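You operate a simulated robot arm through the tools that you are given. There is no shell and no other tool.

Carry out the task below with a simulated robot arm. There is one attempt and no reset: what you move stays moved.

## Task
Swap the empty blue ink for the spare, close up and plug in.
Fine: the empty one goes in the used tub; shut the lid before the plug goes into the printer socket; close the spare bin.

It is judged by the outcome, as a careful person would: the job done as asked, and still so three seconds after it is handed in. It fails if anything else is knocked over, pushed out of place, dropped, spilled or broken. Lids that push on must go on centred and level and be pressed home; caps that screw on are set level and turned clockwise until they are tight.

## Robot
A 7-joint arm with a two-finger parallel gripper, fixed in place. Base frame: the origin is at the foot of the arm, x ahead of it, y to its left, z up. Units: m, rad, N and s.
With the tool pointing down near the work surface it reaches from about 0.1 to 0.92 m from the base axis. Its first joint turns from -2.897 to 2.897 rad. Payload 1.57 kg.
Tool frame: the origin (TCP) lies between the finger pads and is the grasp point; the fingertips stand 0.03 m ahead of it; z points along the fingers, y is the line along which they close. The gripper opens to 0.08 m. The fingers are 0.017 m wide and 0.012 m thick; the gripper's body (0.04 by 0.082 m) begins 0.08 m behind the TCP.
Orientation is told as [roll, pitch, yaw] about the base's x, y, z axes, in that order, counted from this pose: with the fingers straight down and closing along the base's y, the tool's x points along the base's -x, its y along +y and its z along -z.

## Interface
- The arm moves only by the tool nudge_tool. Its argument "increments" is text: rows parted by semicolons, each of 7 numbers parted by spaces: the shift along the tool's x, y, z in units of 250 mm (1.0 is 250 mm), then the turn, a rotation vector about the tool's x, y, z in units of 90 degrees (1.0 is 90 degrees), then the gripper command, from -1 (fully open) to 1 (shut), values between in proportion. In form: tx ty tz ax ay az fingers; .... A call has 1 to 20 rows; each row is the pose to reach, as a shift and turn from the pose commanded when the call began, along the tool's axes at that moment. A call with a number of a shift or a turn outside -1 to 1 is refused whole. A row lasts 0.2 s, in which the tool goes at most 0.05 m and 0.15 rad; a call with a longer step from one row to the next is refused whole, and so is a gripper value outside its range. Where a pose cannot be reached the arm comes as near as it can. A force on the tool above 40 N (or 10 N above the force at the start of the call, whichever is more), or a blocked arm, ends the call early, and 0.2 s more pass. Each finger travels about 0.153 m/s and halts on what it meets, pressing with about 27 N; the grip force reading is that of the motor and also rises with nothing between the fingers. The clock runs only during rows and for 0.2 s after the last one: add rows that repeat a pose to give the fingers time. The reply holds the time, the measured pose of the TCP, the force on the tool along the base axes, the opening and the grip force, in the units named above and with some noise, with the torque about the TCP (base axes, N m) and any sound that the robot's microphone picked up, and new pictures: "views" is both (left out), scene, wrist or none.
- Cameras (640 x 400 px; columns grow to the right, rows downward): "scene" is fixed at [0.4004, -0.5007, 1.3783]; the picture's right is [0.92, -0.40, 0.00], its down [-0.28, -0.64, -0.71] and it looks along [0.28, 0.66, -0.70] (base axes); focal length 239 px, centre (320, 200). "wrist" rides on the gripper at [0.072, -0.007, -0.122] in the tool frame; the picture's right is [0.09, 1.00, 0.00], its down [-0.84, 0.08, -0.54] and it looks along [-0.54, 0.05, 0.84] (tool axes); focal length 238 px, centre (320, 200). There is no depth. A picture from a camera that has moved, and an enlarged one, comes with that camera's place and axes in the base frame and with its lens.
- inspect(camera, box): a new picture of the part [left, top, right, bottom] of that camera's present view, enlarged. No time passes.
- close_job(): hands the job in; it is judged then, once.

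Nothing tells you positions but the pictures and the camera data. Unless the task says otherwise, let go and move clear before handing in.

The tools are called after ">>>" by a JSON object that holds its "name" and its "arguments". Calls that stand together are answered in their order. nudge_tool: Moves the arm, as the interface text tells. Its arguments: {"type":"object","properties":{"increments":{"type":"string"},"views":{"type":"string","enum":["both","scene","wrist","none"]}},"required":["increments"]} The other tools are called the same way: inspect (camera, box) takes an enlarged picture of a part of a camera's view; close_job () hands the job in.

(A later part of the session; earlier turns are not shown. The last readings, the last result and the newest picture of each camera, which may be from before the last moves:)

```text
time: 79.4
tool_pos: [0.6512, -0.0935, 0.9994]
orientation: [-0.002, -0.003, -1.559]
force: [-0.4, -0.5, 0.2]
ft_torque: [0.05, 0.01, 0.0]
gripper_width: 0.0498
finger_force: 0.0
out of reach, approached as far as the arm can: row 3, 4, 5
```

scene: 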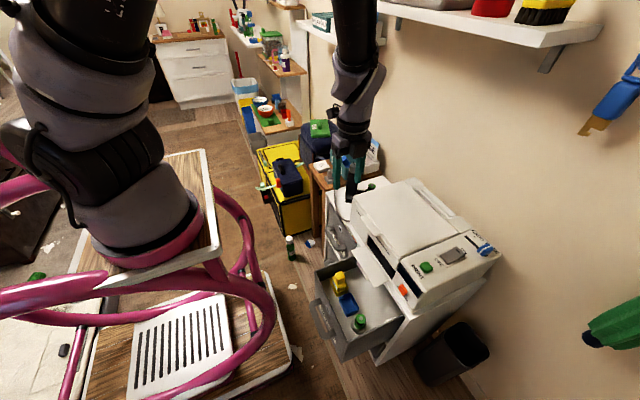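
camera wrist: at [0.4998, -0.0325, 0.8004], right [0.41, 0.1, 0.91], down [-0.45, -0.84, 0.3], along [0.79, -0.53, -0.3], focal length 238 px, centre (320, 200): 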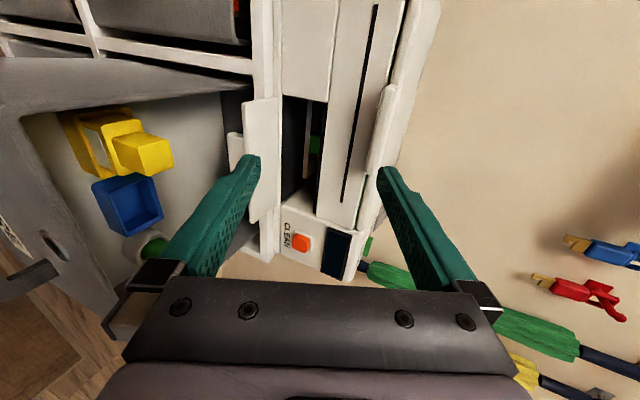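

>>> {"name": "inspect", "arguments": {"camera": "scene", "box": [345, 205, 405, 245]}}

>>> {"name": "inspect", "arguments": {"camera": "scene", "box": [370, 210, 480, 290]}}

>>> {"name": "inspect", "arguments": {"camera": "scene", "box": [310, 150, 380, 200]}}

```text
10.00 times, centred on (375, 225) of scene
camera zoom: at [0.4004, -0.5007, 1.3783], right [0.92, -0.4, 0.0], down [-0.28, -0.64, -0.71], along [0.28, 0.66, -0.7], focal length 2388 px, centre (-230, -50)
```

zoom: 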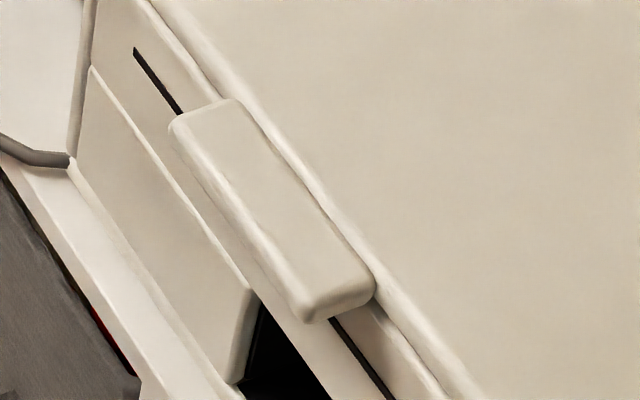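

```text
5.00 times, centred on (425, 250) of scene
camera zoom: at [0.4004, -0.5007, 1.3783], right [0.92, -0.4, 0.0], down [-0.28, -0.64, -0.71], along [0.28, 0.66, -0.7], focal length 1194 px, centre (-205, -50)
```

zoom: 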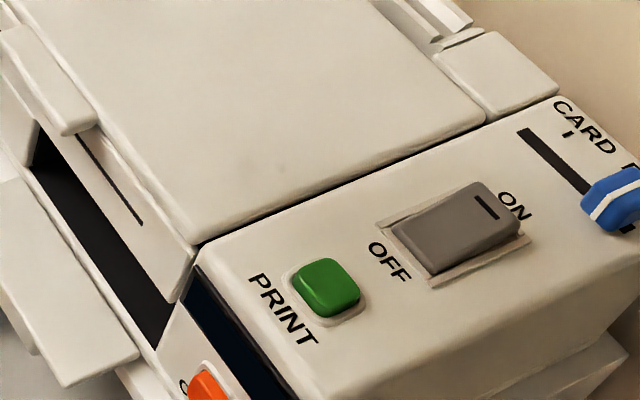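

```text
8.00 times, centred on (345, 175) of scene
camera zoom: at [0.4004, -0.5007, 1.3783], right [0.92, -0.4, 0.0], down [-0.28, -0.64, -0.71], along [0.28, 0.66, -0.7], focal length 1910 px, centre (120, 400)
```

zoom: 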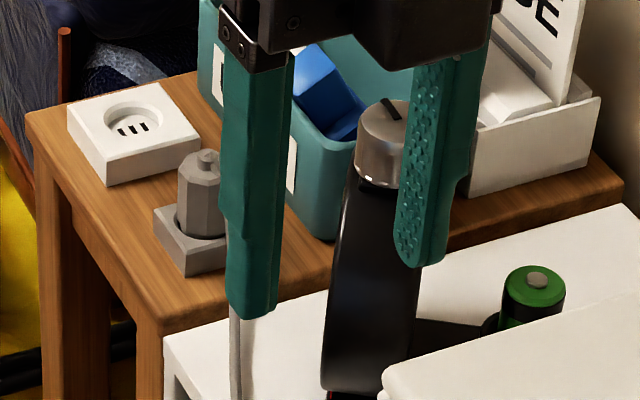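

The lid matches its original closed position exactly. Next the plug: I turn the wrist back and move over the table for a close look.

>>> {"name": "nudge_tool", "arguments": {"increments": "0.08 0.02 0 0 0 -0.085 -0.25; 0.17 0.05 0 0 0 -0.17 -0.25; 0.25 0.08 0 0 0 -0.255 -0.25; 0.33 0.11 0 0 0 -0.34 -0.25; 0.42 0.14 0 0 0 -0.425 -0.25; 0.5 0.17 0 0 0 -0.51 -0.25; 0.58 0.2 0 0 0 -0.595 -0.25; 0.67 0.23 0.02 0 0 -0.68 -0.25; 0.75 0.26 0.04 0 0 -0.765 -0.25; 0.83 0.29 0.06 0 0 -0.85 -0.25; 0.92 0.31 0.08 0 0 -0.93 -0.25; 1.0 0.32 0.08 0 0 -0.993 -0.25; 1.0 0.32 0.08 0 0 -0.993 -0.25", "views": "both"}}

```text
time: 82.2
tool_pos: [0.7276, 0.1552, 0.9778]
orientation: [-0.005, 0.001, 0.002]
force: [0.7, 0.5, -0.7]
ft_torque: [-0.03, -0.02, -0.02]
gripper_width: 0.05
finger_force: 0.1
camera wrist: at [0.6558, 0.1508, 1.1008], right [-0.09, 1.0, -0.01], down [0.84, 0.08, 0.54], along [0.54, 0.05, -0.84], focal length 238 px, centre (320, 200)
```

scene: 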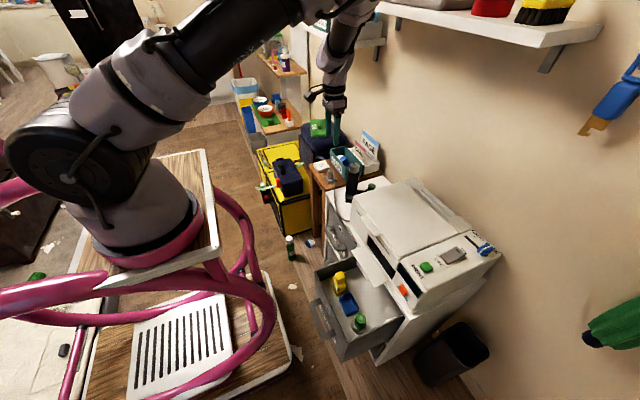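
wrist: 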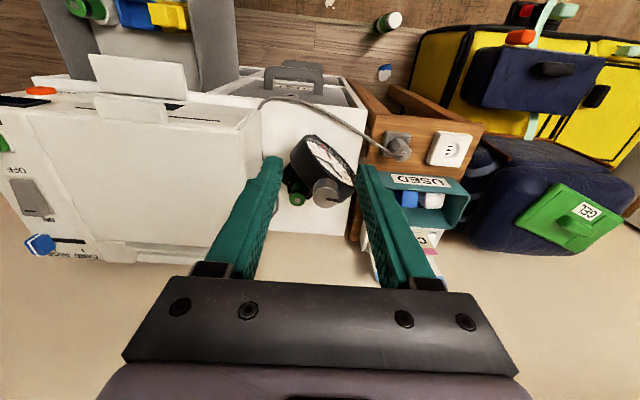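

>>> {"name": "nudge_tool", "arguments": {"increments": "-0.03 0.17 0 0 0 0 -0.25; -0.06 0.34 0 0 0 0 -0.25; -0.09 0.52 0.05 0 0 0 -0.25; -0.12 0.7 0.12 0 0 0 -0.25; -0.13 0.7 0.3 0 0 0 -0.25; -0.13 0.7 0.48 0 0 0 -0.25; -0.13 0.7 0.48 0 0 0 -0.25", "views": "wrist"}}

>>> {"name": "inspect", "arguments": {"camera": "wrist", "box": [240, 60, 440, 190]}}

>>> {"name": "inspect", "arguments": {"camera": "scene", "box": [315, 150, 355, 190]}}

```text
time: 83.8
tool_pos: [0.7585, 0.3286, 0.8546]
orientation: [-0.007, 0.001, 0.0]
force: [0.2, 0.1, -0.8]
ft_torque: [-0.01, -0.01, -0.02]
gripper_width: 0.0501
finger_force: 0.1
camera wrist: at [0.6878, 0.3238, 0.9775], right [-0.09, 1.0, -0.01], down [0.84, 0.08, 0.54], along [0.54, 0.04, -0.84], focal length 238 px, centre (320, 200)
```

wrist: 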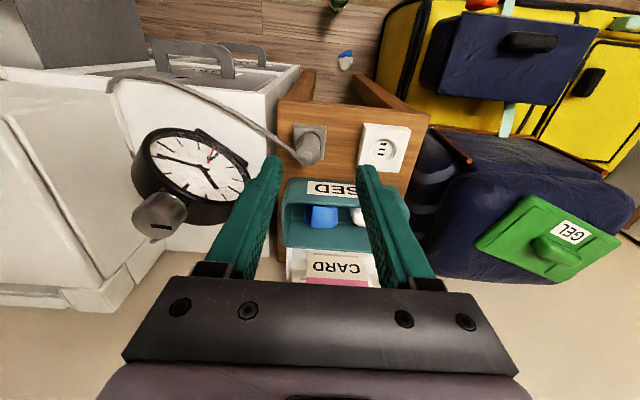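

```text
3.08 times, centred on (340, 125) of wrist
camera zoom: at [0.6878, 0.3238, 0.9775], right [-0.09, 1.0, -0.01], down [0.84, 0.08, 0.54], along [0.54, 0.04, -0.84], focal length 733 px, centre (258, 431)
```

zoom: 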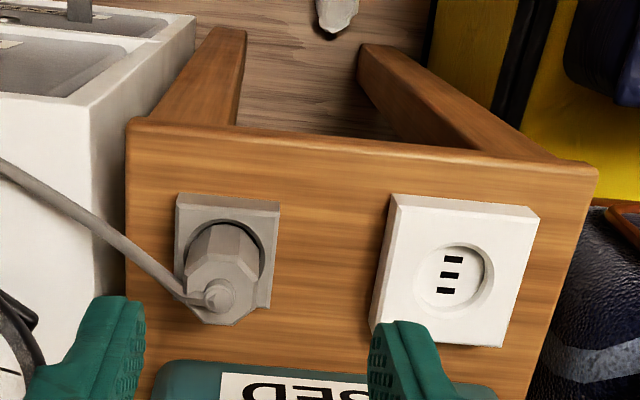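

```text
10.00 times, centred on (335, 170) of scene
camera zoom: at [0.4004, -0.5007, 1.3783], right [0.92, -0.4, 0.0], down [-0.28, -0.64, -0.71], along [0.28, 0.66, -0.7], focal length 2388 px, centre (170, 500)
```

zoom: 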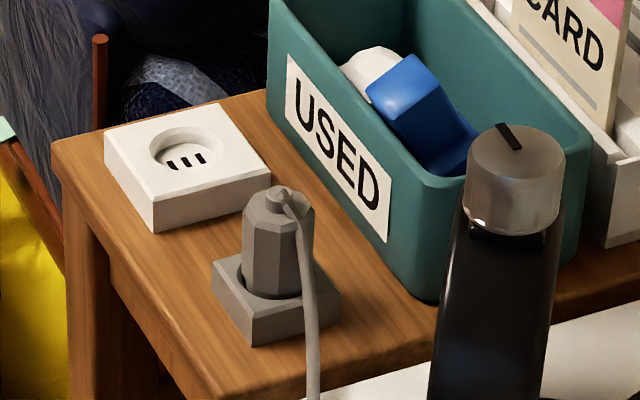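

I see the octagonal plug parked in the grey holder at about (0.805,0.316), cable leaving toward −y, and the white socket's recess near (0.802,0.421). I zoom in to measure both precisely.

>>> {"name": "inspect", "arguments": {"camera": "wrist", "box": [350, 110, 420, 180]}}

>>> {"name": "inspect", "arguments": {"camera": "wrist", "box": [280, 110, 340, 170]}}

>>> {"name": "inspect", "arguments": {"camera": "scene", "box": [315, 155, 350, 185]}}

```text
5.71 times, centred on (385, 145) of wrist
camera zoom: at [0.6878, 0.3238, 0.9775], right [-0.09, 1.0, -0.01], down [0.84, 0.08, 0.54], along [0.54, 0.04, -0.84], focal length 1362 px, centre (-51, 514)
```

zoom: 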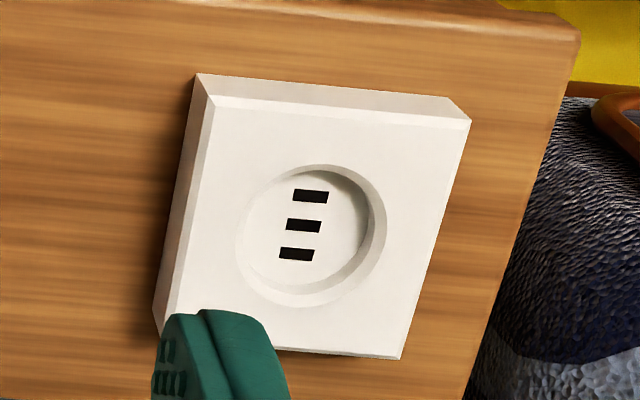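

```text
6.67 times, centred on (310, 140) of wrist
camera zoom: at [0.6878, 0.3238, 0.9775], right [-0.09, 1.0, -0.01], down [0.84, 0.08, 0.54], along [0.54, 0.04, -0.84], focal length 1589 px, centre (387, 600)
```

zoom: 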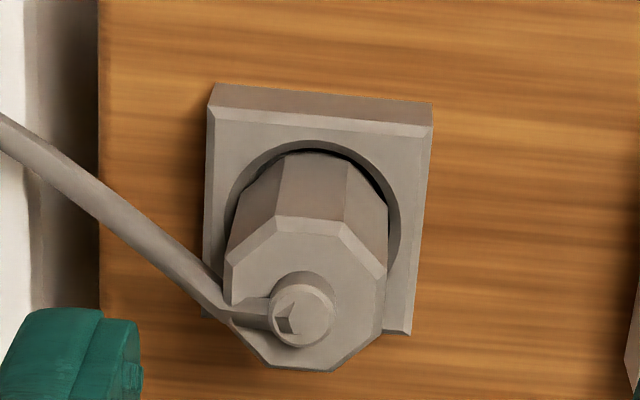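

```text
13.33 times, centred on (332, 170) of scene
camera zoom: at [0.4004, -0.5007, 1.3783], right [0.92, -0.4, 0.0], down [-0.28, -0.64, -0.71], along [0.28, 0.66, -0.7], focal length 3184 px, centre (153, 600)
```

zoom: 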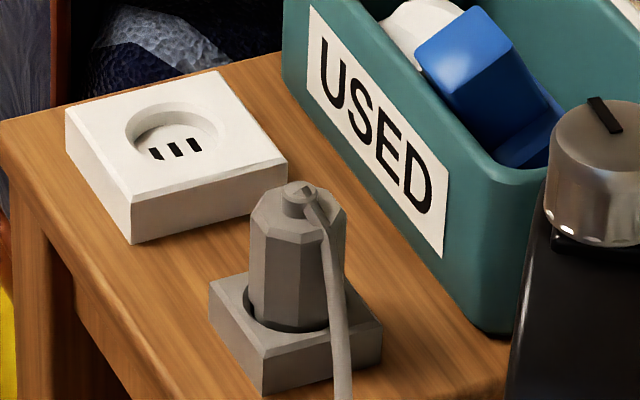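

The plug is an octagonal body about 31 mm wide centred at (0.805,0.316), top z≈0.685; the socket centre is about 0.107 m further in +y. Since the cable leaves toward −y I will grip it from the ±x sides, so I turn the wrist 90° above it.

>>> {"name": "nudge_tool", "arguments": {"increments": "-0.02 -0.005 0 0 0 0.09 -0.25; -0.04 -0.01 0 0 0 0.18 -0.25; -0.06 -0.015 0 0 0 0.27 -0.25; -0.08 -0.02 0 0 0 0.36 -0.25; -0.1 -0.025 0 0 0 0.45 -0.25; -0.12 -0.03 0 0 0 0.54 -0.25; -0.14 -0.035 0 0 0 0.63 -0.25; -0.16 -0.04 0 0 0 0.72 -0.25; -0.18 -0.045 0 0 0 0.81 -0.25; -0.186 -0.05 0 0 0 0.9 -0.25; -0.186 -0.052 0 0 0 0.99 -0.25; -0.186 -0.052 0 0 0 1.0 -0.25; -0.186 -0.052 0 0 0 1.0 -0.25", "views": "both"}}

>>> {"name": "inspect", "arguments": {"camera": "wrist", "box": [230, 60, 410, 200]}}

>>> {"name": "inspect", "arguments": {"camera": "scene", "box": [310, 120, 380, 190]}}

```text
time: 86.6
tool_pos: [0.808, 0.316, 0.856]
orientation: [0.001, -0.004, -1.571]
force: [-1.0, -0.5, 0.5]
ft_torque: [0.0, 0.02, 0.0]
gripper_width: 0.0499
finger_force: 0.1
camera wrist: at [0.8009, 0.3898, 0.9784], right [1.0, 0.09, 0.0], down [0.08, -0.83, 0.55], along [0.05, -0.54, -0.84], focal length 238 px, centre (320, 200)
```

scene: 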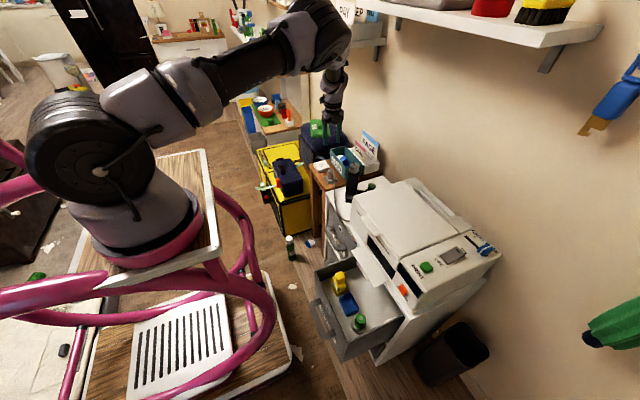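
wrist: 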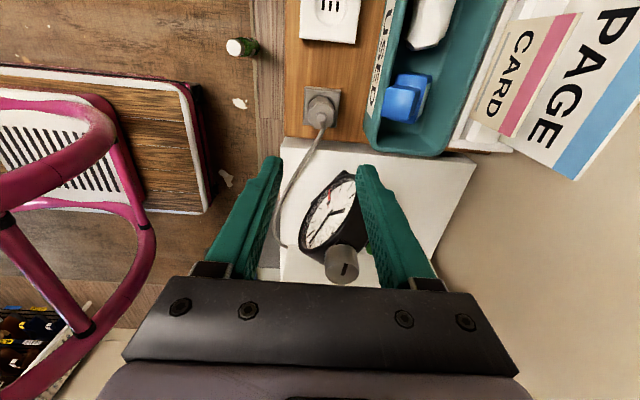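

```text
2.86 times, centred on (320, 130) of wrist
camera zoom: at [0.8009, 0.3898, 0.9784], right [1.0, 0.09, 0.0], down [0.08, -0.83, 0.55], along [0.05, -0.54, -0.84], focal length 681 px, centre (320, 400)
```

zoom: 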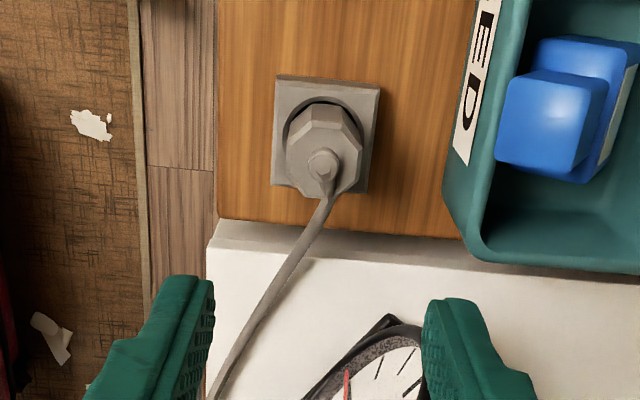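

```text
5.71 times, centred on (345, 155) of scene
camera zoom: at [0.4004, -0.5007, 1.3783], right [0.92, -0.4, 0.0], down [-0.28, -0.64, -0.71], along [0.28, 0.66, -0.7], focal length 1365 px, centre (177, 457)
```

zoom: 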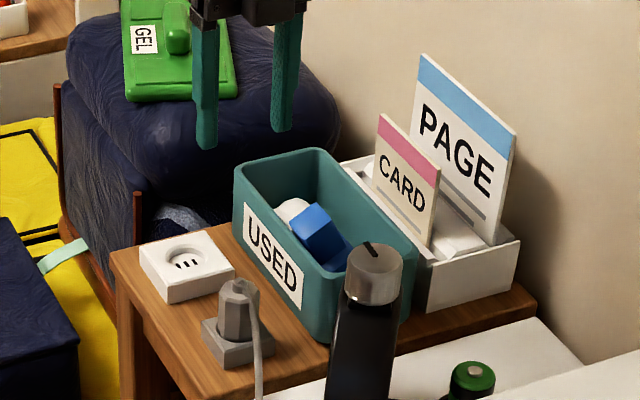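

Aligned within about 2 mm. I lower to just above the plug and re-check.

>>> {"name": "nudge_tool", "arguments": {"increments": "0.01 0.004 0.13 0 0 0 -0.25; 0.01 0.004 0.26 0 0 0 -0.25; 0.01 0.004 0.39 0 0 0 -0.25; 0.01 0.004 0.48 0 0 0 -0.25; 0.01 0.004 0.52 0 0 0 -0.25; 0.01 0.004 0.52 0 0 0 -0.25", "views": "both"}}

>>> {"name": "inspect", "arguments": {"camera": "wrist", "box": [230, 80, 410, 220]}}

>>> {"name": "inspect", "arguments": {"camera": "scene", "box": [310, 130, 370, 190]}}

```text
time: 88.0
tool_pos: [0.8064, 0.3175, 0.7254]
orientation: [0.0, -0.006, -1.571]
force: [0.8, 0.4, -0.3]
ft_torque: [0.01, -0.01, 0.04]
gripper_width: 0.0499
finger_force: 0.0
camera wrist: at [0.802, 0.3914, 0.8483], right [1.0, 0.09, 0.0], down [0.08, -0.83, 0.55], along [0.05, -0.54, -0.84], focal length 238 px, centre (320, 200)
```

scene: 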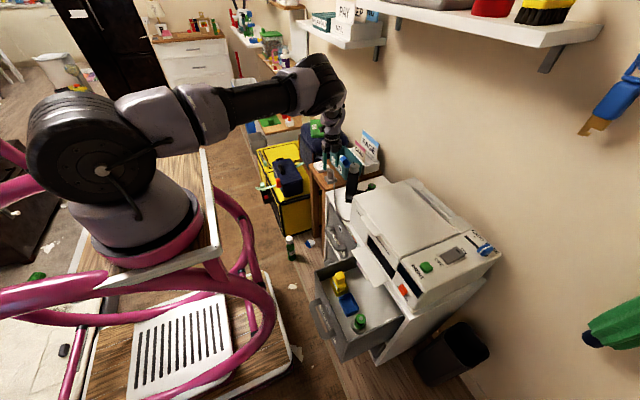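
wrist: 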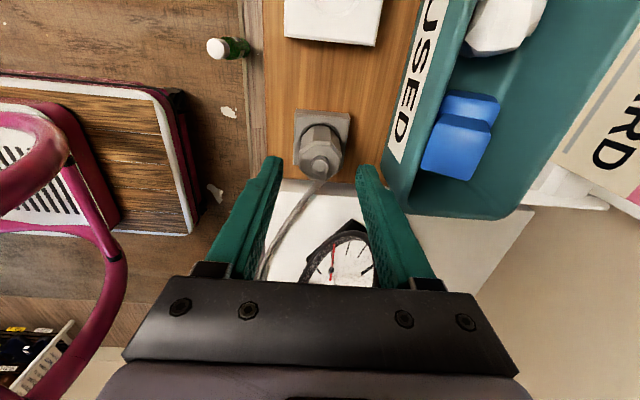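

```text
2.86 times, centred on (320, 150) of wrist
camera zoom: at [0.802, 0.3914, 0.8483], right [1.0, 0.09, 0.0], down [0.08, -0.83, 0.55], along [0.05, -0.54, -0.84], focal length 681 px, centre (320, 343)
```

zoom: 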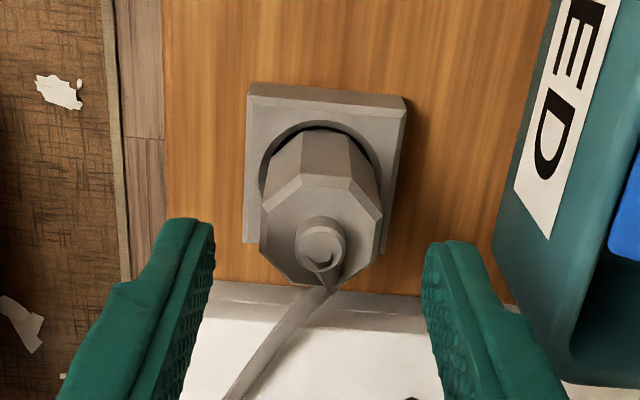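

```text
6.67 times, centred on (340, 160) of scene
camera zoom: at [0.4004, -0.5007, 1.3783], right [0.92, -0.4, 0.0], down [-0.28, -0.64, -0.71], along [0.28, 0.66, -0.7], focal length 1592 px, centre (187, 467)
```

zoom: 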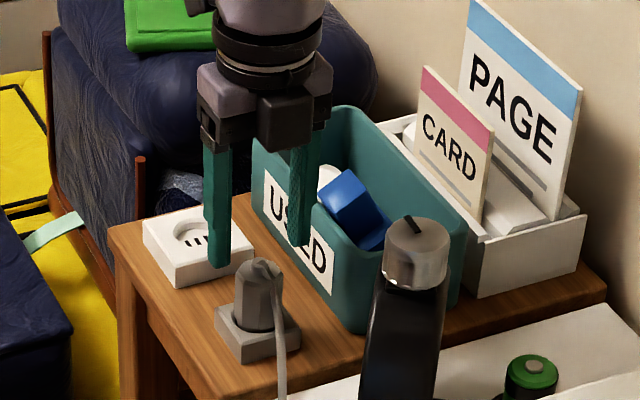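

The plug is centred in x and 4 mm further +y; I correct that and lower so the fingers flank its flats just above the holder.

>>> {"name": "nudge_tool", "arguments": {"increments": "0.015 0 0.05 0 0 0 -0.25; 0.015 0 0.1 0 0 0 -0.25; 0.015 0 0.14 0 0 0 -0.25; 0.015 0 0.172 0 0 0 -0.25; 0.015 0 0.172 0 0 0 -0.25", "views": "both"}}

>>> {"name": "inspect", "arguments": {"camera": "wrist", "box": [230, 80, 410, 220]}}

>>> {"name": "inspect", "arguments": {"camera": "scene", "box": [315, 150, 355, 190]}}

```text
time: 89.2
tool_pos: [0.8062, 0.3212, 0.6818]
orientation: [0.0, -0.006, -1.571]
force: [-0.7, -0.6, -0.1]
ft_torque: [-0.02, -0.03, -0.01]
gripper_width: 0.05
finger_force: 0.1
camera wrist: at [0.801, 0.3954, 0.8048], right [1.0, 0.09, 0.0], down [0.08, -0.83, 0.55], along [0.05, -0.54, -0.84], focal length 238 px, centre (320, 200)
```

scene: 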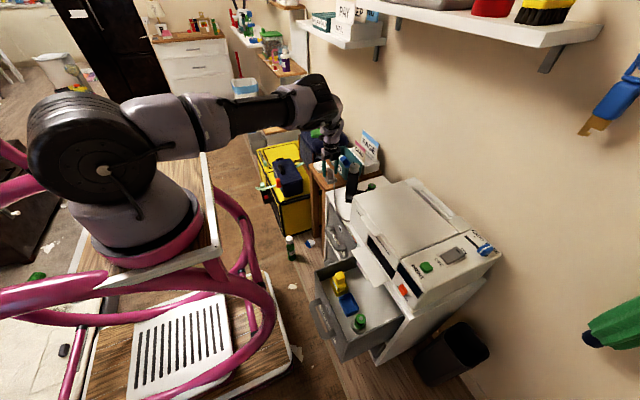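
wrist: 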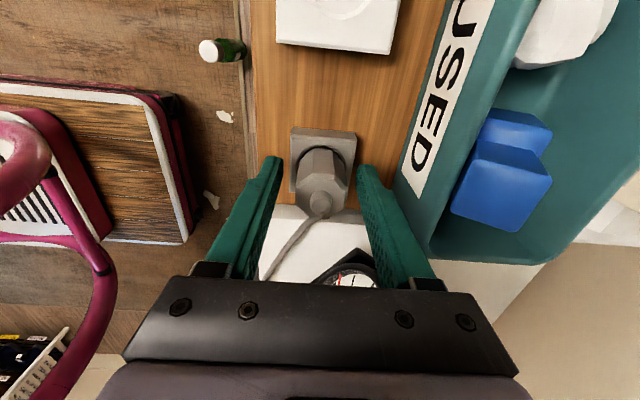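

```text
2.86 times, centred on (320, 150) of wrist
camera zoom: at [0.801, 0.3954, 0.8048], right [1.0, 0.09, 0.0], down [0.08, -0.83, 0.55], along [0.05, -0.54, -0.84], focal length 681 px, centre (320, 343)
```

zoom: 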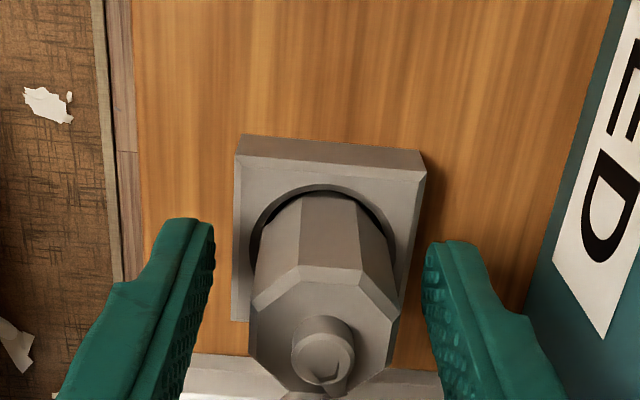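

```text
10.00 times, centred on (335, 170) of scene
camera zoom: at [0.4004, -0.5007, 1.3783], right [0.92, -0.4, 0.0], down [-0.28, -0.64, -0.71], along [0.28, 0.66, -0.7], focal length 2388 px, centre (170, 500)
```

zoom: 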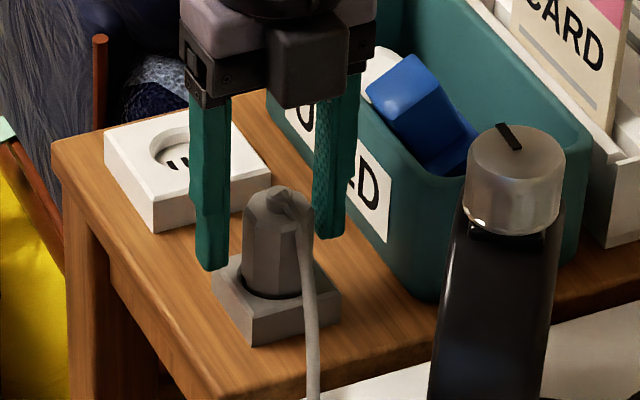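

The fingers flank the plug's flats. I close on it.

>>> {"name": "nudge_tool", "arguments": {"increments": "-0.006 0 0 0 0 0 -0.25; -0.006 0 0 0 0 0 1; -0.006 0 0 0 0 0 1; -0.006 0 0 0 0 0 1", "views": "wrist"}}

>>> {"name": "inspect", "arguments": {"camera": "wrist", "box": [230, 80, 410, 220]}}

```text
time: 90.2
tool_pos: [0.8077, 0.32, 0.6818]
orientation: [-0.001, -0.006, -1.573]
force: [9.9, 2.0, -1.0]
ft_torque: [0.01, -0.21, 0.02]
gripper_width: 0.0307
finger_force: 26.9
camera wrist: at [0.802, 0.3939, 0.8052], right [1.0, 0.09, 0.0], down [0.08, -0.83, 0.55], along [0.05, -0.54, -0.84], focal length 238 px, centre (320, 200)
```

wrist: 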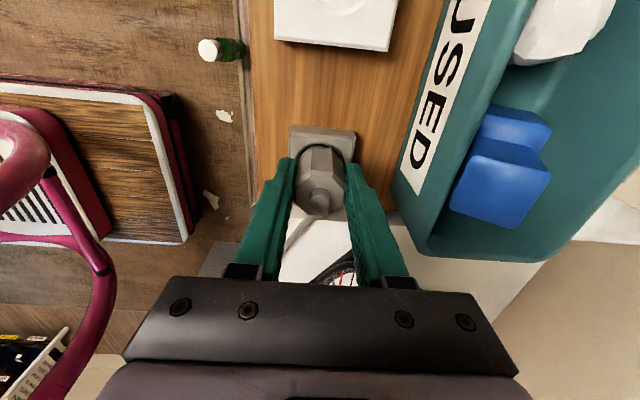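

```text
2.86 times, centred on (320, 150) of wrist
camera zoom: at [0.802, 0.3939, 0.8052], right [1.0, 0.09, 0.0], down [0.08, -0.83, 0.55], along [0.05, -0.54, -0.84], focal length 681 px, centre (320, 343)
```

zoom: 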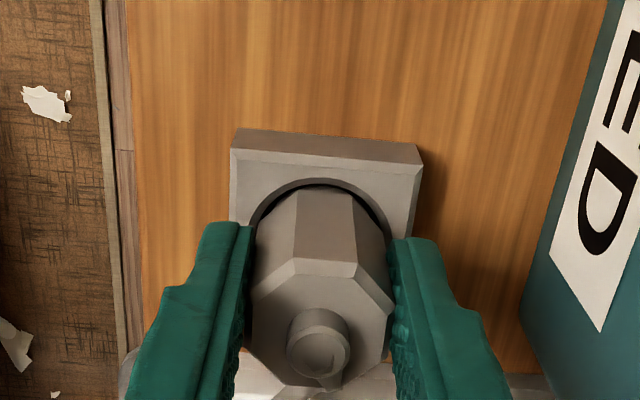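

Gripped at 30.7 mm. I relieve the slight sideways force and lift the plug slowly straight out of its holder.

>>> {"name": "nudge_tool", "arguments": {"increments": "0 0.004 0 0 0 0 1; 0 0.004 -0.02 0 0 0 1; 0 0.004 -0.04 0 0 0 1; 0 0.004 -0.07 0 0 0 1; 0 0.004 -0.1 0 0 0 1; 0 0.004 -0.15 0 0 0 1; 0 0.004 -0.2 0 0 0 1; 0 0.004 -0.25 0 0 0 1; 0 0.004 -0.28 0 0 0 1; 0 0.004 -0.28 0 0 0 1", "views": "both"}}

>>> {"name": "inspect", "arguments": {"camera": "wrist", "box": [230, 60, 410, 200]}}

>>> {"name": "inspect", "arguments": {"camera": "scene", "box": [315, 145, 355, 190]}}

```text
time: 92.4
tool_pos: [0.8076, 0.3207, 0.7518]
orientation: [-0.001, -0.004, -1.572]
force: [-0.1, 0.0, -1.2]
ft_torque: [-0.01, -0.02, 0.03]
gripper_width: 0.0309
finger_force: 27.2
camera wrist: at [0.8024, 0.3942, 0.875], right [1.0, 0.09, 0.0], down [0.08, -0.83, 0.55], along [0.05, -0.54, -0.84], focal length 238 px, centre (320, 200)
```

scene: 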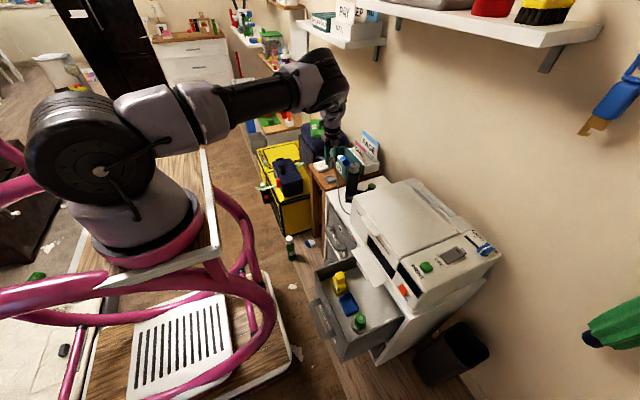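
wrist: 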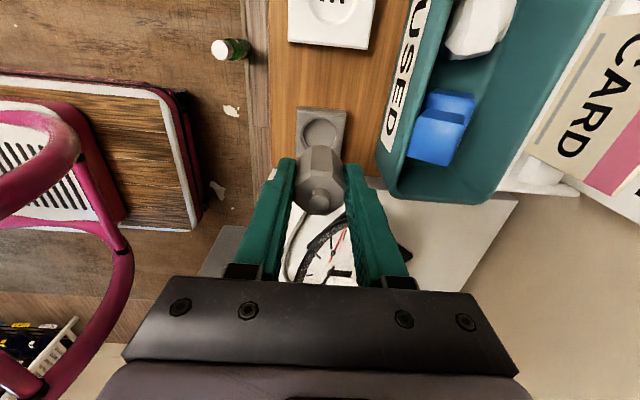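

```text
2.86 times, centred on (320, 130) of wrist
camera zoom: at [0.8024, 0.3942, 0.875], right [1.0, 0.09, 0.0], down [0.08, -0.83, 0.55], along [0.05, -0.54, -0.84], focal length 681 px, centre (320, 400)
```

zoom: 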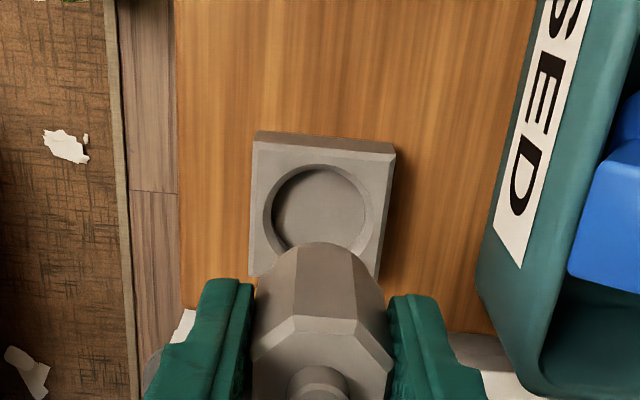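

```text
8.89 times, centred on (335, 168) of scene
camera zoom: at [0.4004, -0.5007, 1.3783], right [0.92, -0.4, 0.0], down [-0.28, -0.64, -0.71], along [0.28, 0.66, -0.7], focal length 2123 px, centre (187, 489)
```

zoom: 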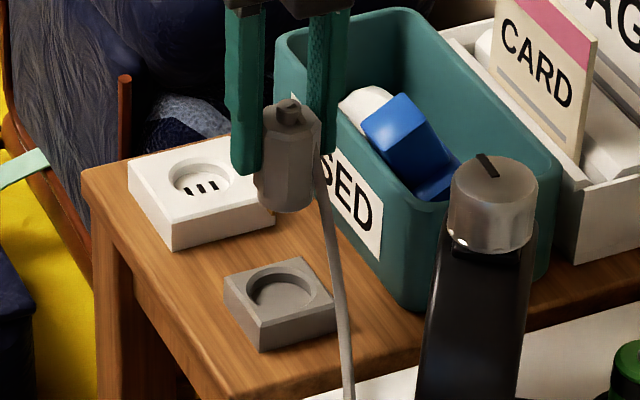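

The plug is free, and the holder shows a plain round recess. I move it sideways over the white socket and look at the alignment.

>>> {"name": "nudge_tool", "arguments": {"increments": "0.1 0 -0.02 0 0 0 1; 0.2 0 -0.02 0 0 0 1; 0.3 0 -0.02 0 0 0 1; 0.4 0 -0.02 0 0 0 1; 0.42 0 -0.02 0 0 0 1; 0.42 0 -0.02 0 0 0 1", "views": "both"}}

>>> {"name": "inspect", "arguments": {"camera": "wrist", "box": [230, 60, 410, 200]}}

>>> {"name": "inspect", "arguments": {"camera": "scene", "box": [310, 145, 350, 190]}}

```text
time: 93.8
tool_pos: [0.8089, 0.4273, 0.7561]
orientation: [-0.002, -0.008, -1.571]
force: [-0.2, -0.1, -0.5]
ft_torque: [0.01, -0.01, 0.01]
gripper_width: 0.0309
finger_force: 26.9
camera wrist: at [0.8027, 0.5, 0.879], right [1.0, 0.09, 0.0], down [0.08, -0.83, 0.55], along [0.05, -0.54, -0.84], focal length 238 px, centre (320, 200)
```

scene: 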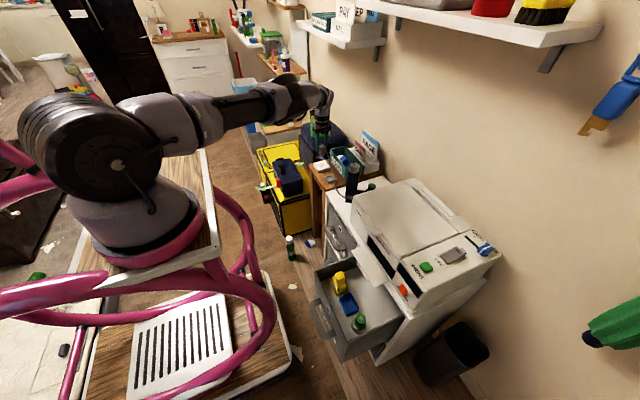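
wrist: 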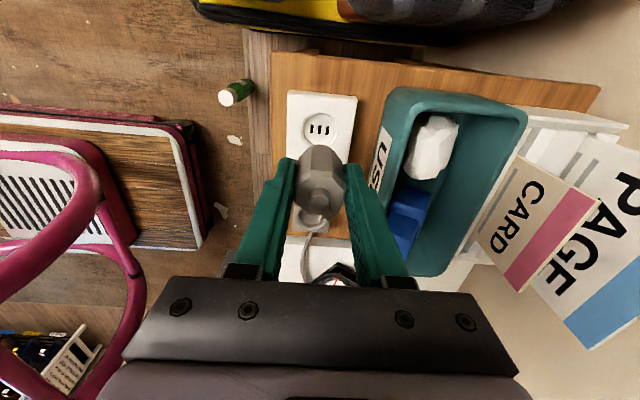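

```text
2.86 times, centred on (320, 130) of wrist
camera zoom: at [0.8027, 0.5, 0.879], right [1.0, 0.09, 0.0], down [0.08, -0.83, 0.55], along [0.05, -0.54, -0.84], focal length 681 px, centre (320, 400)
```

zoom: 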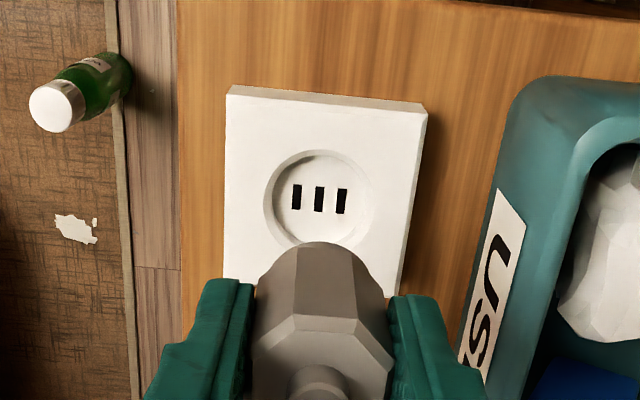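

```text
8.89 times, centred on (330, 168) of scene
camera zoom: at [0.4004, -0.5007, 1.3783], right [0.92, -0.4, 0.0], down [-0.28, -0.64, -0.71], along [0.28, 0.66, -0.7], focal length 2123 px, centre (231, 489)
```

zoom: 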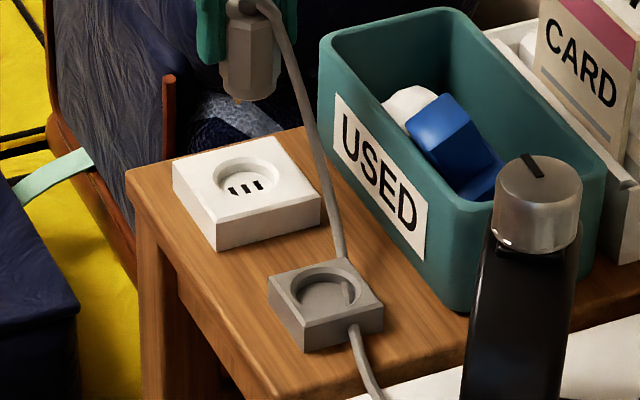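

The socket's recess centre is about 5 mm further +y and 1 mm nearer than the plug axis. I correct and lower to just above the socket to verify.

>>> {"name": "nudge_tool", "arguments": {"increments": "0.02 -0.004 0 0 0 0 1; 0.02 -0.004 0.05 0 0 0 1; 0.02 -0.004 0.1 0 0 0 1; 0.02 -0.004 0.15 0 0 0 1; 0.02 -0.004 0.164 0 0 0 1; 0.02 -0.004 0.164 0 0 0 1", "views": "both"}}

>>> {"name": "inspect", "arguments": {"camera": "wrist", "box": [230, 80, 410, 200]}}

>>> {"name": "inspect", "arguments": {"camera": "scene", "box": [315, 150, 345, 180]}}

```text
time: 95.2
tool_pos: [0.8046, 0.4256, 0.7195]
orientation: [0.001, -0.006, -1.57]
force: [1.2, 0.2, 0.5]
ft_torque: [-0.03, 0.01, 0.01]
gripper_width: 0.031
finger_force: 27.0
out of reach, approached as far as the arm can: row 4, 5, 6
camera wrist: at [0.7988, 0.4995, 0.8415], right [1.0, 0.09, 0.0], down [0.08, -0.83, 0.55], along [0.05, -0.54, -0.84], focal length 238 px, centre (320, 200)
```

scene: 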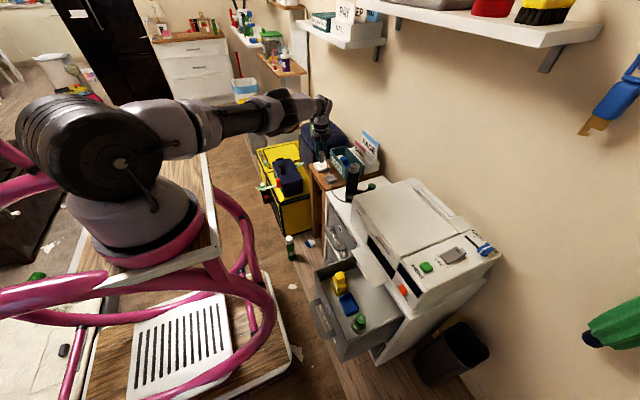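
wrist: 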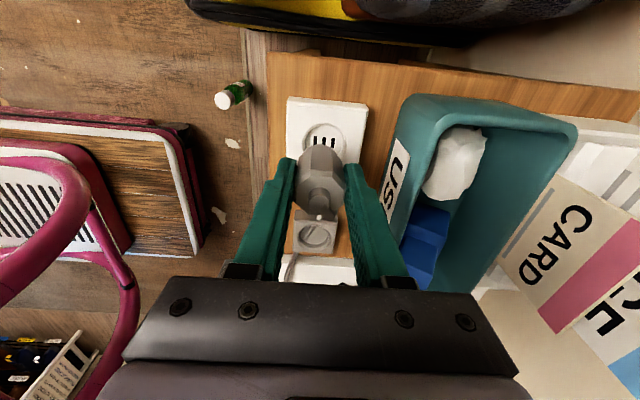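

```text
3.33 times, centred on (320, 140) of wrist
camera zoom: at [0.7988, 0.4995, 0.8415], right [1.0, 0.09, 0.0], down [0.08, -0.83, 0.55], along [0.05, -0.54, -0.84], focal length 794 px, centre (320, 400)
```

zoom: 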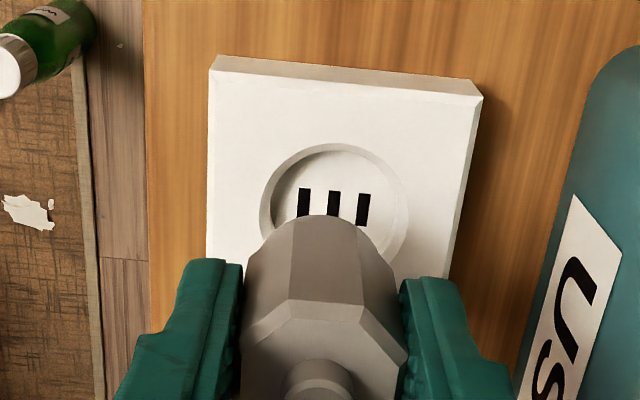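

```text
13.33 times, centred on (330, 165) of scene
camera zoom: at [0.4004, -0.5007, 1.3783], right [0.92, -0.4, 0.0], down [-0.28, -0.64, -0.71], along [0.28, 0.66, -0.7], focal length 3184 px, centre (187, 667)
```

zoom: 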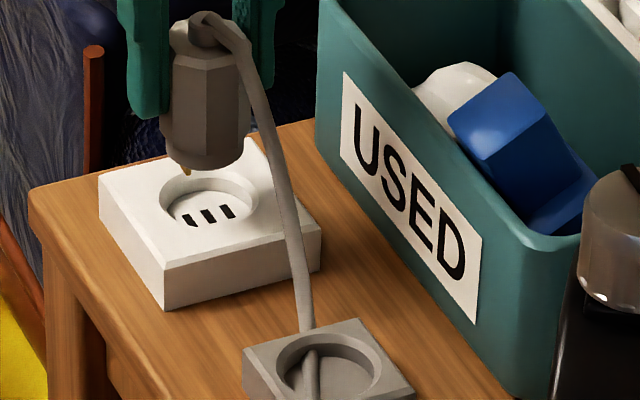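

The arm runs out of reach with this vertical grip. I also see brass pins under the plug, so it must go in straight; I will park it back in its holder and re-grip it at another angle with a slight outward tool tilt.

>>> {"name": "nudge_tool", "arguments": {"increments": "0 0 -0.08 0 0 0 1; 0 0 -0.16 0 0 0 1; -0.1 0.004 -0.16 0 0 0 1; -0.2 0.008 -0.16 0 0 0 1; -0.3 0.012 -0.16 0 0 0 1; -0.4 0.013 -0.16 0 0 0 1; -0.422 0.013 -0.16 0 0 0 1; -0.422 0.013 -0.16 0 0 0 1", "views": "none"}}

>>> {"name": "nudge_tool", "arguments": {"increments": "0 0 0 0 0 0 1", "views": "wrist"}}

>>> {"name": "inspect", "arguments": {"camera": "wrist", "box": [230, 60, 410, 200]}}

>>> {"name": "inspect", "arguments": {"camera": "scene", "box": [320, 155, 350, 185]}}

```text
time: 97.0
tool_pos: [0.8079, 0.3204, 0.7573]
orientation: [0.0, -0.006, -1.571]
force: [0.2, 0.8, -0.9]
ft_torque: [-0.01, 0.0, -0.03]
gripper_width: 0.0307
finger_force: 27.1
```

```text
time: 97.4
tool_pos: [0.8082, 0.3193, 0.7574]
orientation: [0.0, -0.005, -1.57]
force: [0.1, 0.4, -0.2]
ft_torque: [0.0, 0.01, -0.03]
gripper_width: 0.031
finger_force: 26.9
camera wrist: at [0.802, 0.3943, 0.8815], right [1.0, 0.09, 0.0], down [0.08, -0.83, 0.55], along [0.05, -0.54, -0.84], focal length 238 px, centre (320, 200)
```

wrist: 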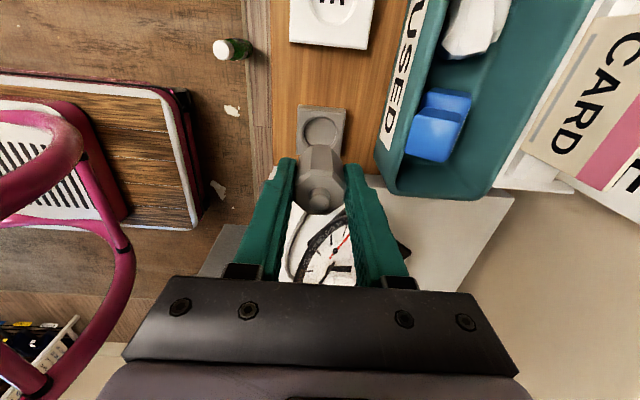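

```text
2.86 times, centred on (320, 130) of wrist
camera zoom: at [0.802, 0.3943, 0.8815], right [1.0, 0.09, 0.0], down [0.08, -0.83, 0.55], along [0.05, -0.54, -0.84], focal length 681 px, centre (320, 400)
```

zoom: 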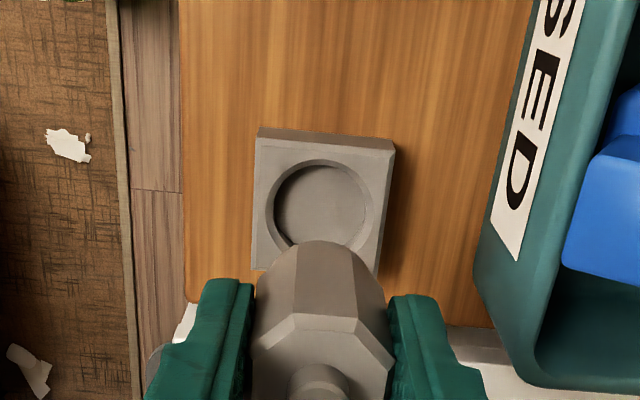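

```text
13.33 times, centred on (335, 170) of scene
camera zoom: at [0.4004, -0.5007, 1.3783], right [0.92, -0.4, 0.0], down [-0.28, -0.64, -0.71], along [0.28, 0.66, -0.7], focal length 3184 px, centre (120, 600)
```

zoom: 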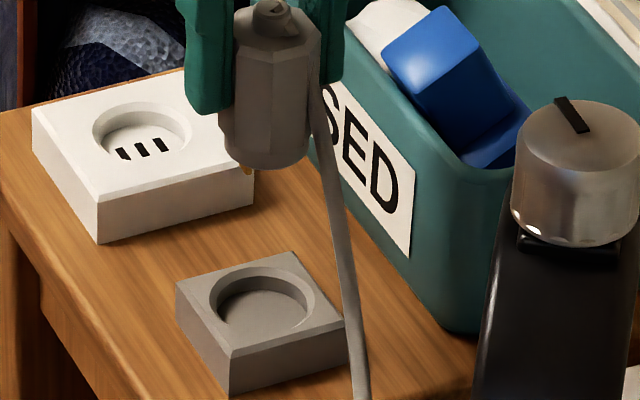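

I'm back over the holder. I lower the plug into it gently.

>>> {"name": "nudge_tool", "arguments": {"increments": "0 0 0.07 0 0 0 1; 0 0 0.14 0 0 0 1; 0 0 0.2 0 0 0 1; 0 0 0.25 0 0 0 1; 0 0 0.28 0 0 0 1; 0 0 0.296 0 0 0 1; 0 0 0.296 0 0 0 1", "views": "wrist"}}

>>> {"name": "inspect", "arguments": {"camera": "wrist", "box": [230, 80, 410, 220]}}

>>> {"name": "inspect", "arguments": {"camera": "scene", "box": [320, 155, 350, 185]}}

```text
time: 99.0
tool_pos: [0.8081, 0.32, 0.6861]
orientation: [-0.001, -0.007, -1.571]
force: [2.6, -1.2, 2.0]
ft_torque: [-0.04, -0.09, 0.01]
gripper_width: 0.0309
finger_force: 26.8
camera wrist: at [0.8018, 0.3935, 0.808], right [1.0, 0.09, 0.0], down [0.08, -0.83, 0.55], along [0.05, -0.55, -0.84], focal length 238 px, centre (320, 200)
```

wrist: 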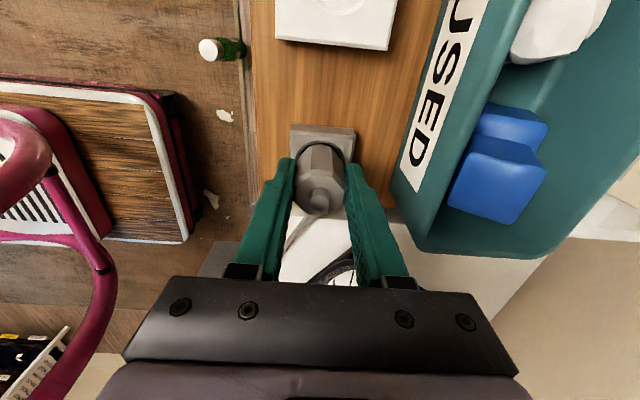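

```text
2.86 times, centred on (320, 150) of wrist
camera zoom: at [0.8018, 0.3935, 0.808], right [1.0, 0.09, 0.0], down [0.08, -0.83, 0.55], along [0.05, -0.55, -0.84], focal length 681 px, centre (320, 343)
```

zoom: 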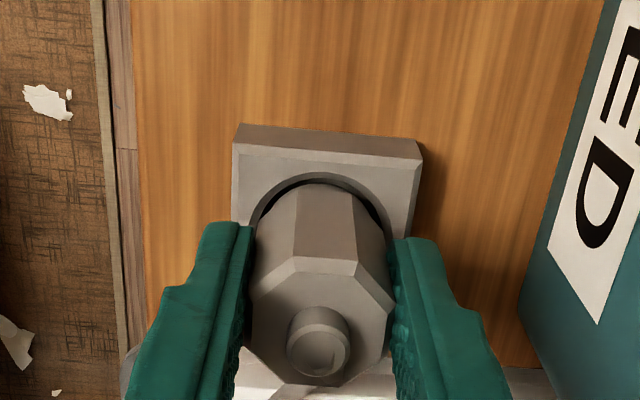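

```text
13.33 times, centred on (335, 170) of scene
camera zoom: at [0.4004, -0.5007, 1.3783], right [0.92, -0.4, 0.0], down [-0.28, -0.64, -0.71], along [0.28, 0.66, -0.7], focal length 3184 px, centre (120, 600)
```

zoom: 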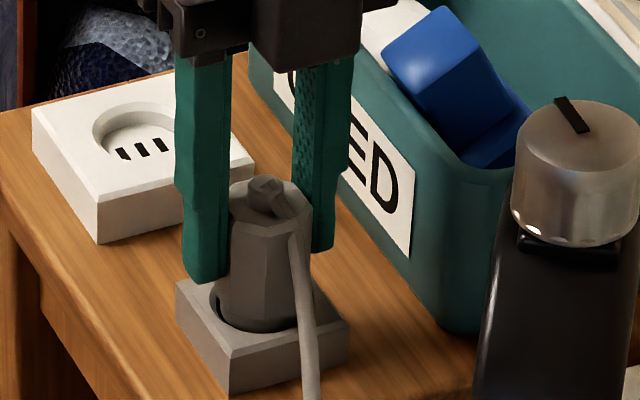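

Entering the recess. I lower the last 4 mm, then release and rise.

>>> {"name": "nudge_tool", "arguments": {"increments": "0 0 0.01 0 0 0 1; 0 0 0.017 0 0 0 1; 0 0 0.017 0 0 0 1", "views": "none"}}

>>> {"name": "nudge_tool", "arguments": {"increments": "0 0 0 0 0 0 0.3; 0 0 0 0 0 0 -0.25; 0 0 0 0 0 0 -0.25; 0 0 -0.1 0 0 0 -0.25; 0 0 -0.25 0 0 0 -0.25; 0 0 -0.4 0 0 0 -0.25; 0 0 -0.55 0 0 0 -0.25; 0 0 -0.7 0 0 0 -0.25; 0 0 -0.7 0 0 0 -0.25", "views": "both"}}

>>> {"name": "inspect", "arguments": {"camera": "wrist", "box": [230, 60, 410, 200]}}

>>> {"name": "inspect", "arguments": {"camera": "scene", "box": [320, 155, 350, 185]}}

```text
time: 99.8
tool_pos: [0.8072, 0.3198, 0.6818]
orientation: [0.002, -0.005, -1.57]
force: [7.5, -1.8, 10.9]
ft_torque: [-0.21, -0.11, 0.02]
gripper_width: 0.0311
finger_force: 27.2
```

```text
time: 101.8
tool_pos: [0.8055, 0.3229, 0.8581]
orientation: [-0.001, -0.004, -1.57]
force: [0.0, -0.3, 0.5]
ft_torque: [0.0, -0.04, 0.0]
gripper_width: 0.0498
finger_force: 0.1
camera wrist: at [0.8008, 0.3967, 0.9805], right [1.0, 0.09, 0.0], down [0.08, -0.83, 0.55], along [0.05, -0.54, -0.84], focal length 238 px, centre (320, 200)
```

scene: 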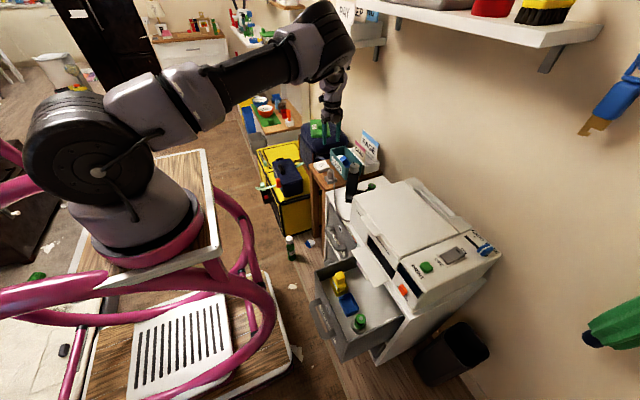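
wrist: 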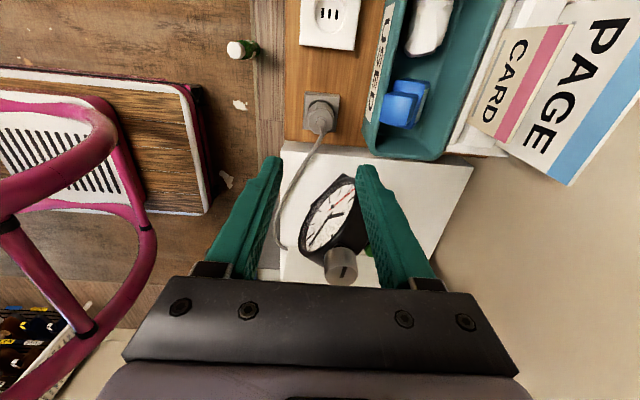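

```text
2.86 times, centred on (320, 130) of wrist
camera zoom: at [0.8008, 0.3967, 0.9805], right [1.0, 0.09, 0.0], down [0.08, -0.83, 0.55], along [0.05, -0.54, -0.84], focal length 681 px, centre (320, 400)
```

zoom: 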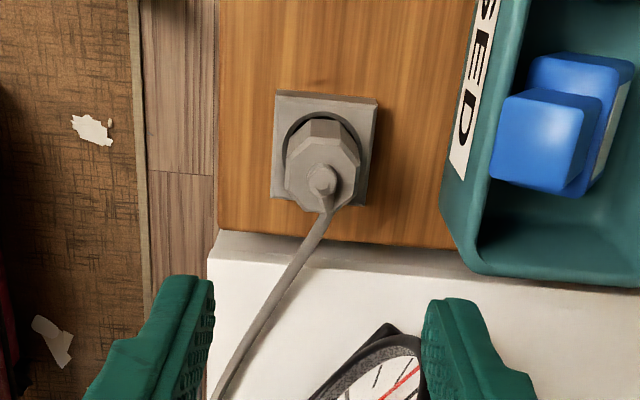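

```text
13.33 times, centred on (335, 170) of scene
camera zoom: at [0.4004, -0.5007, 1.3783], right [0.92, -0.4, 0.0], down [-0.28, -0.64, -0.71], along [0.28, 0.66, -0.7], focal length 3184 px, centre (120, 600)
```

zoom: 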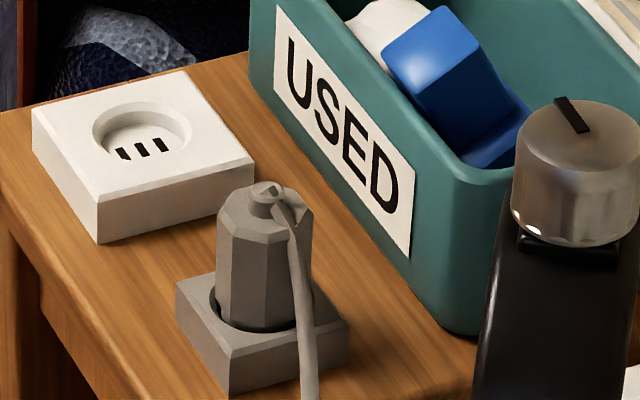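

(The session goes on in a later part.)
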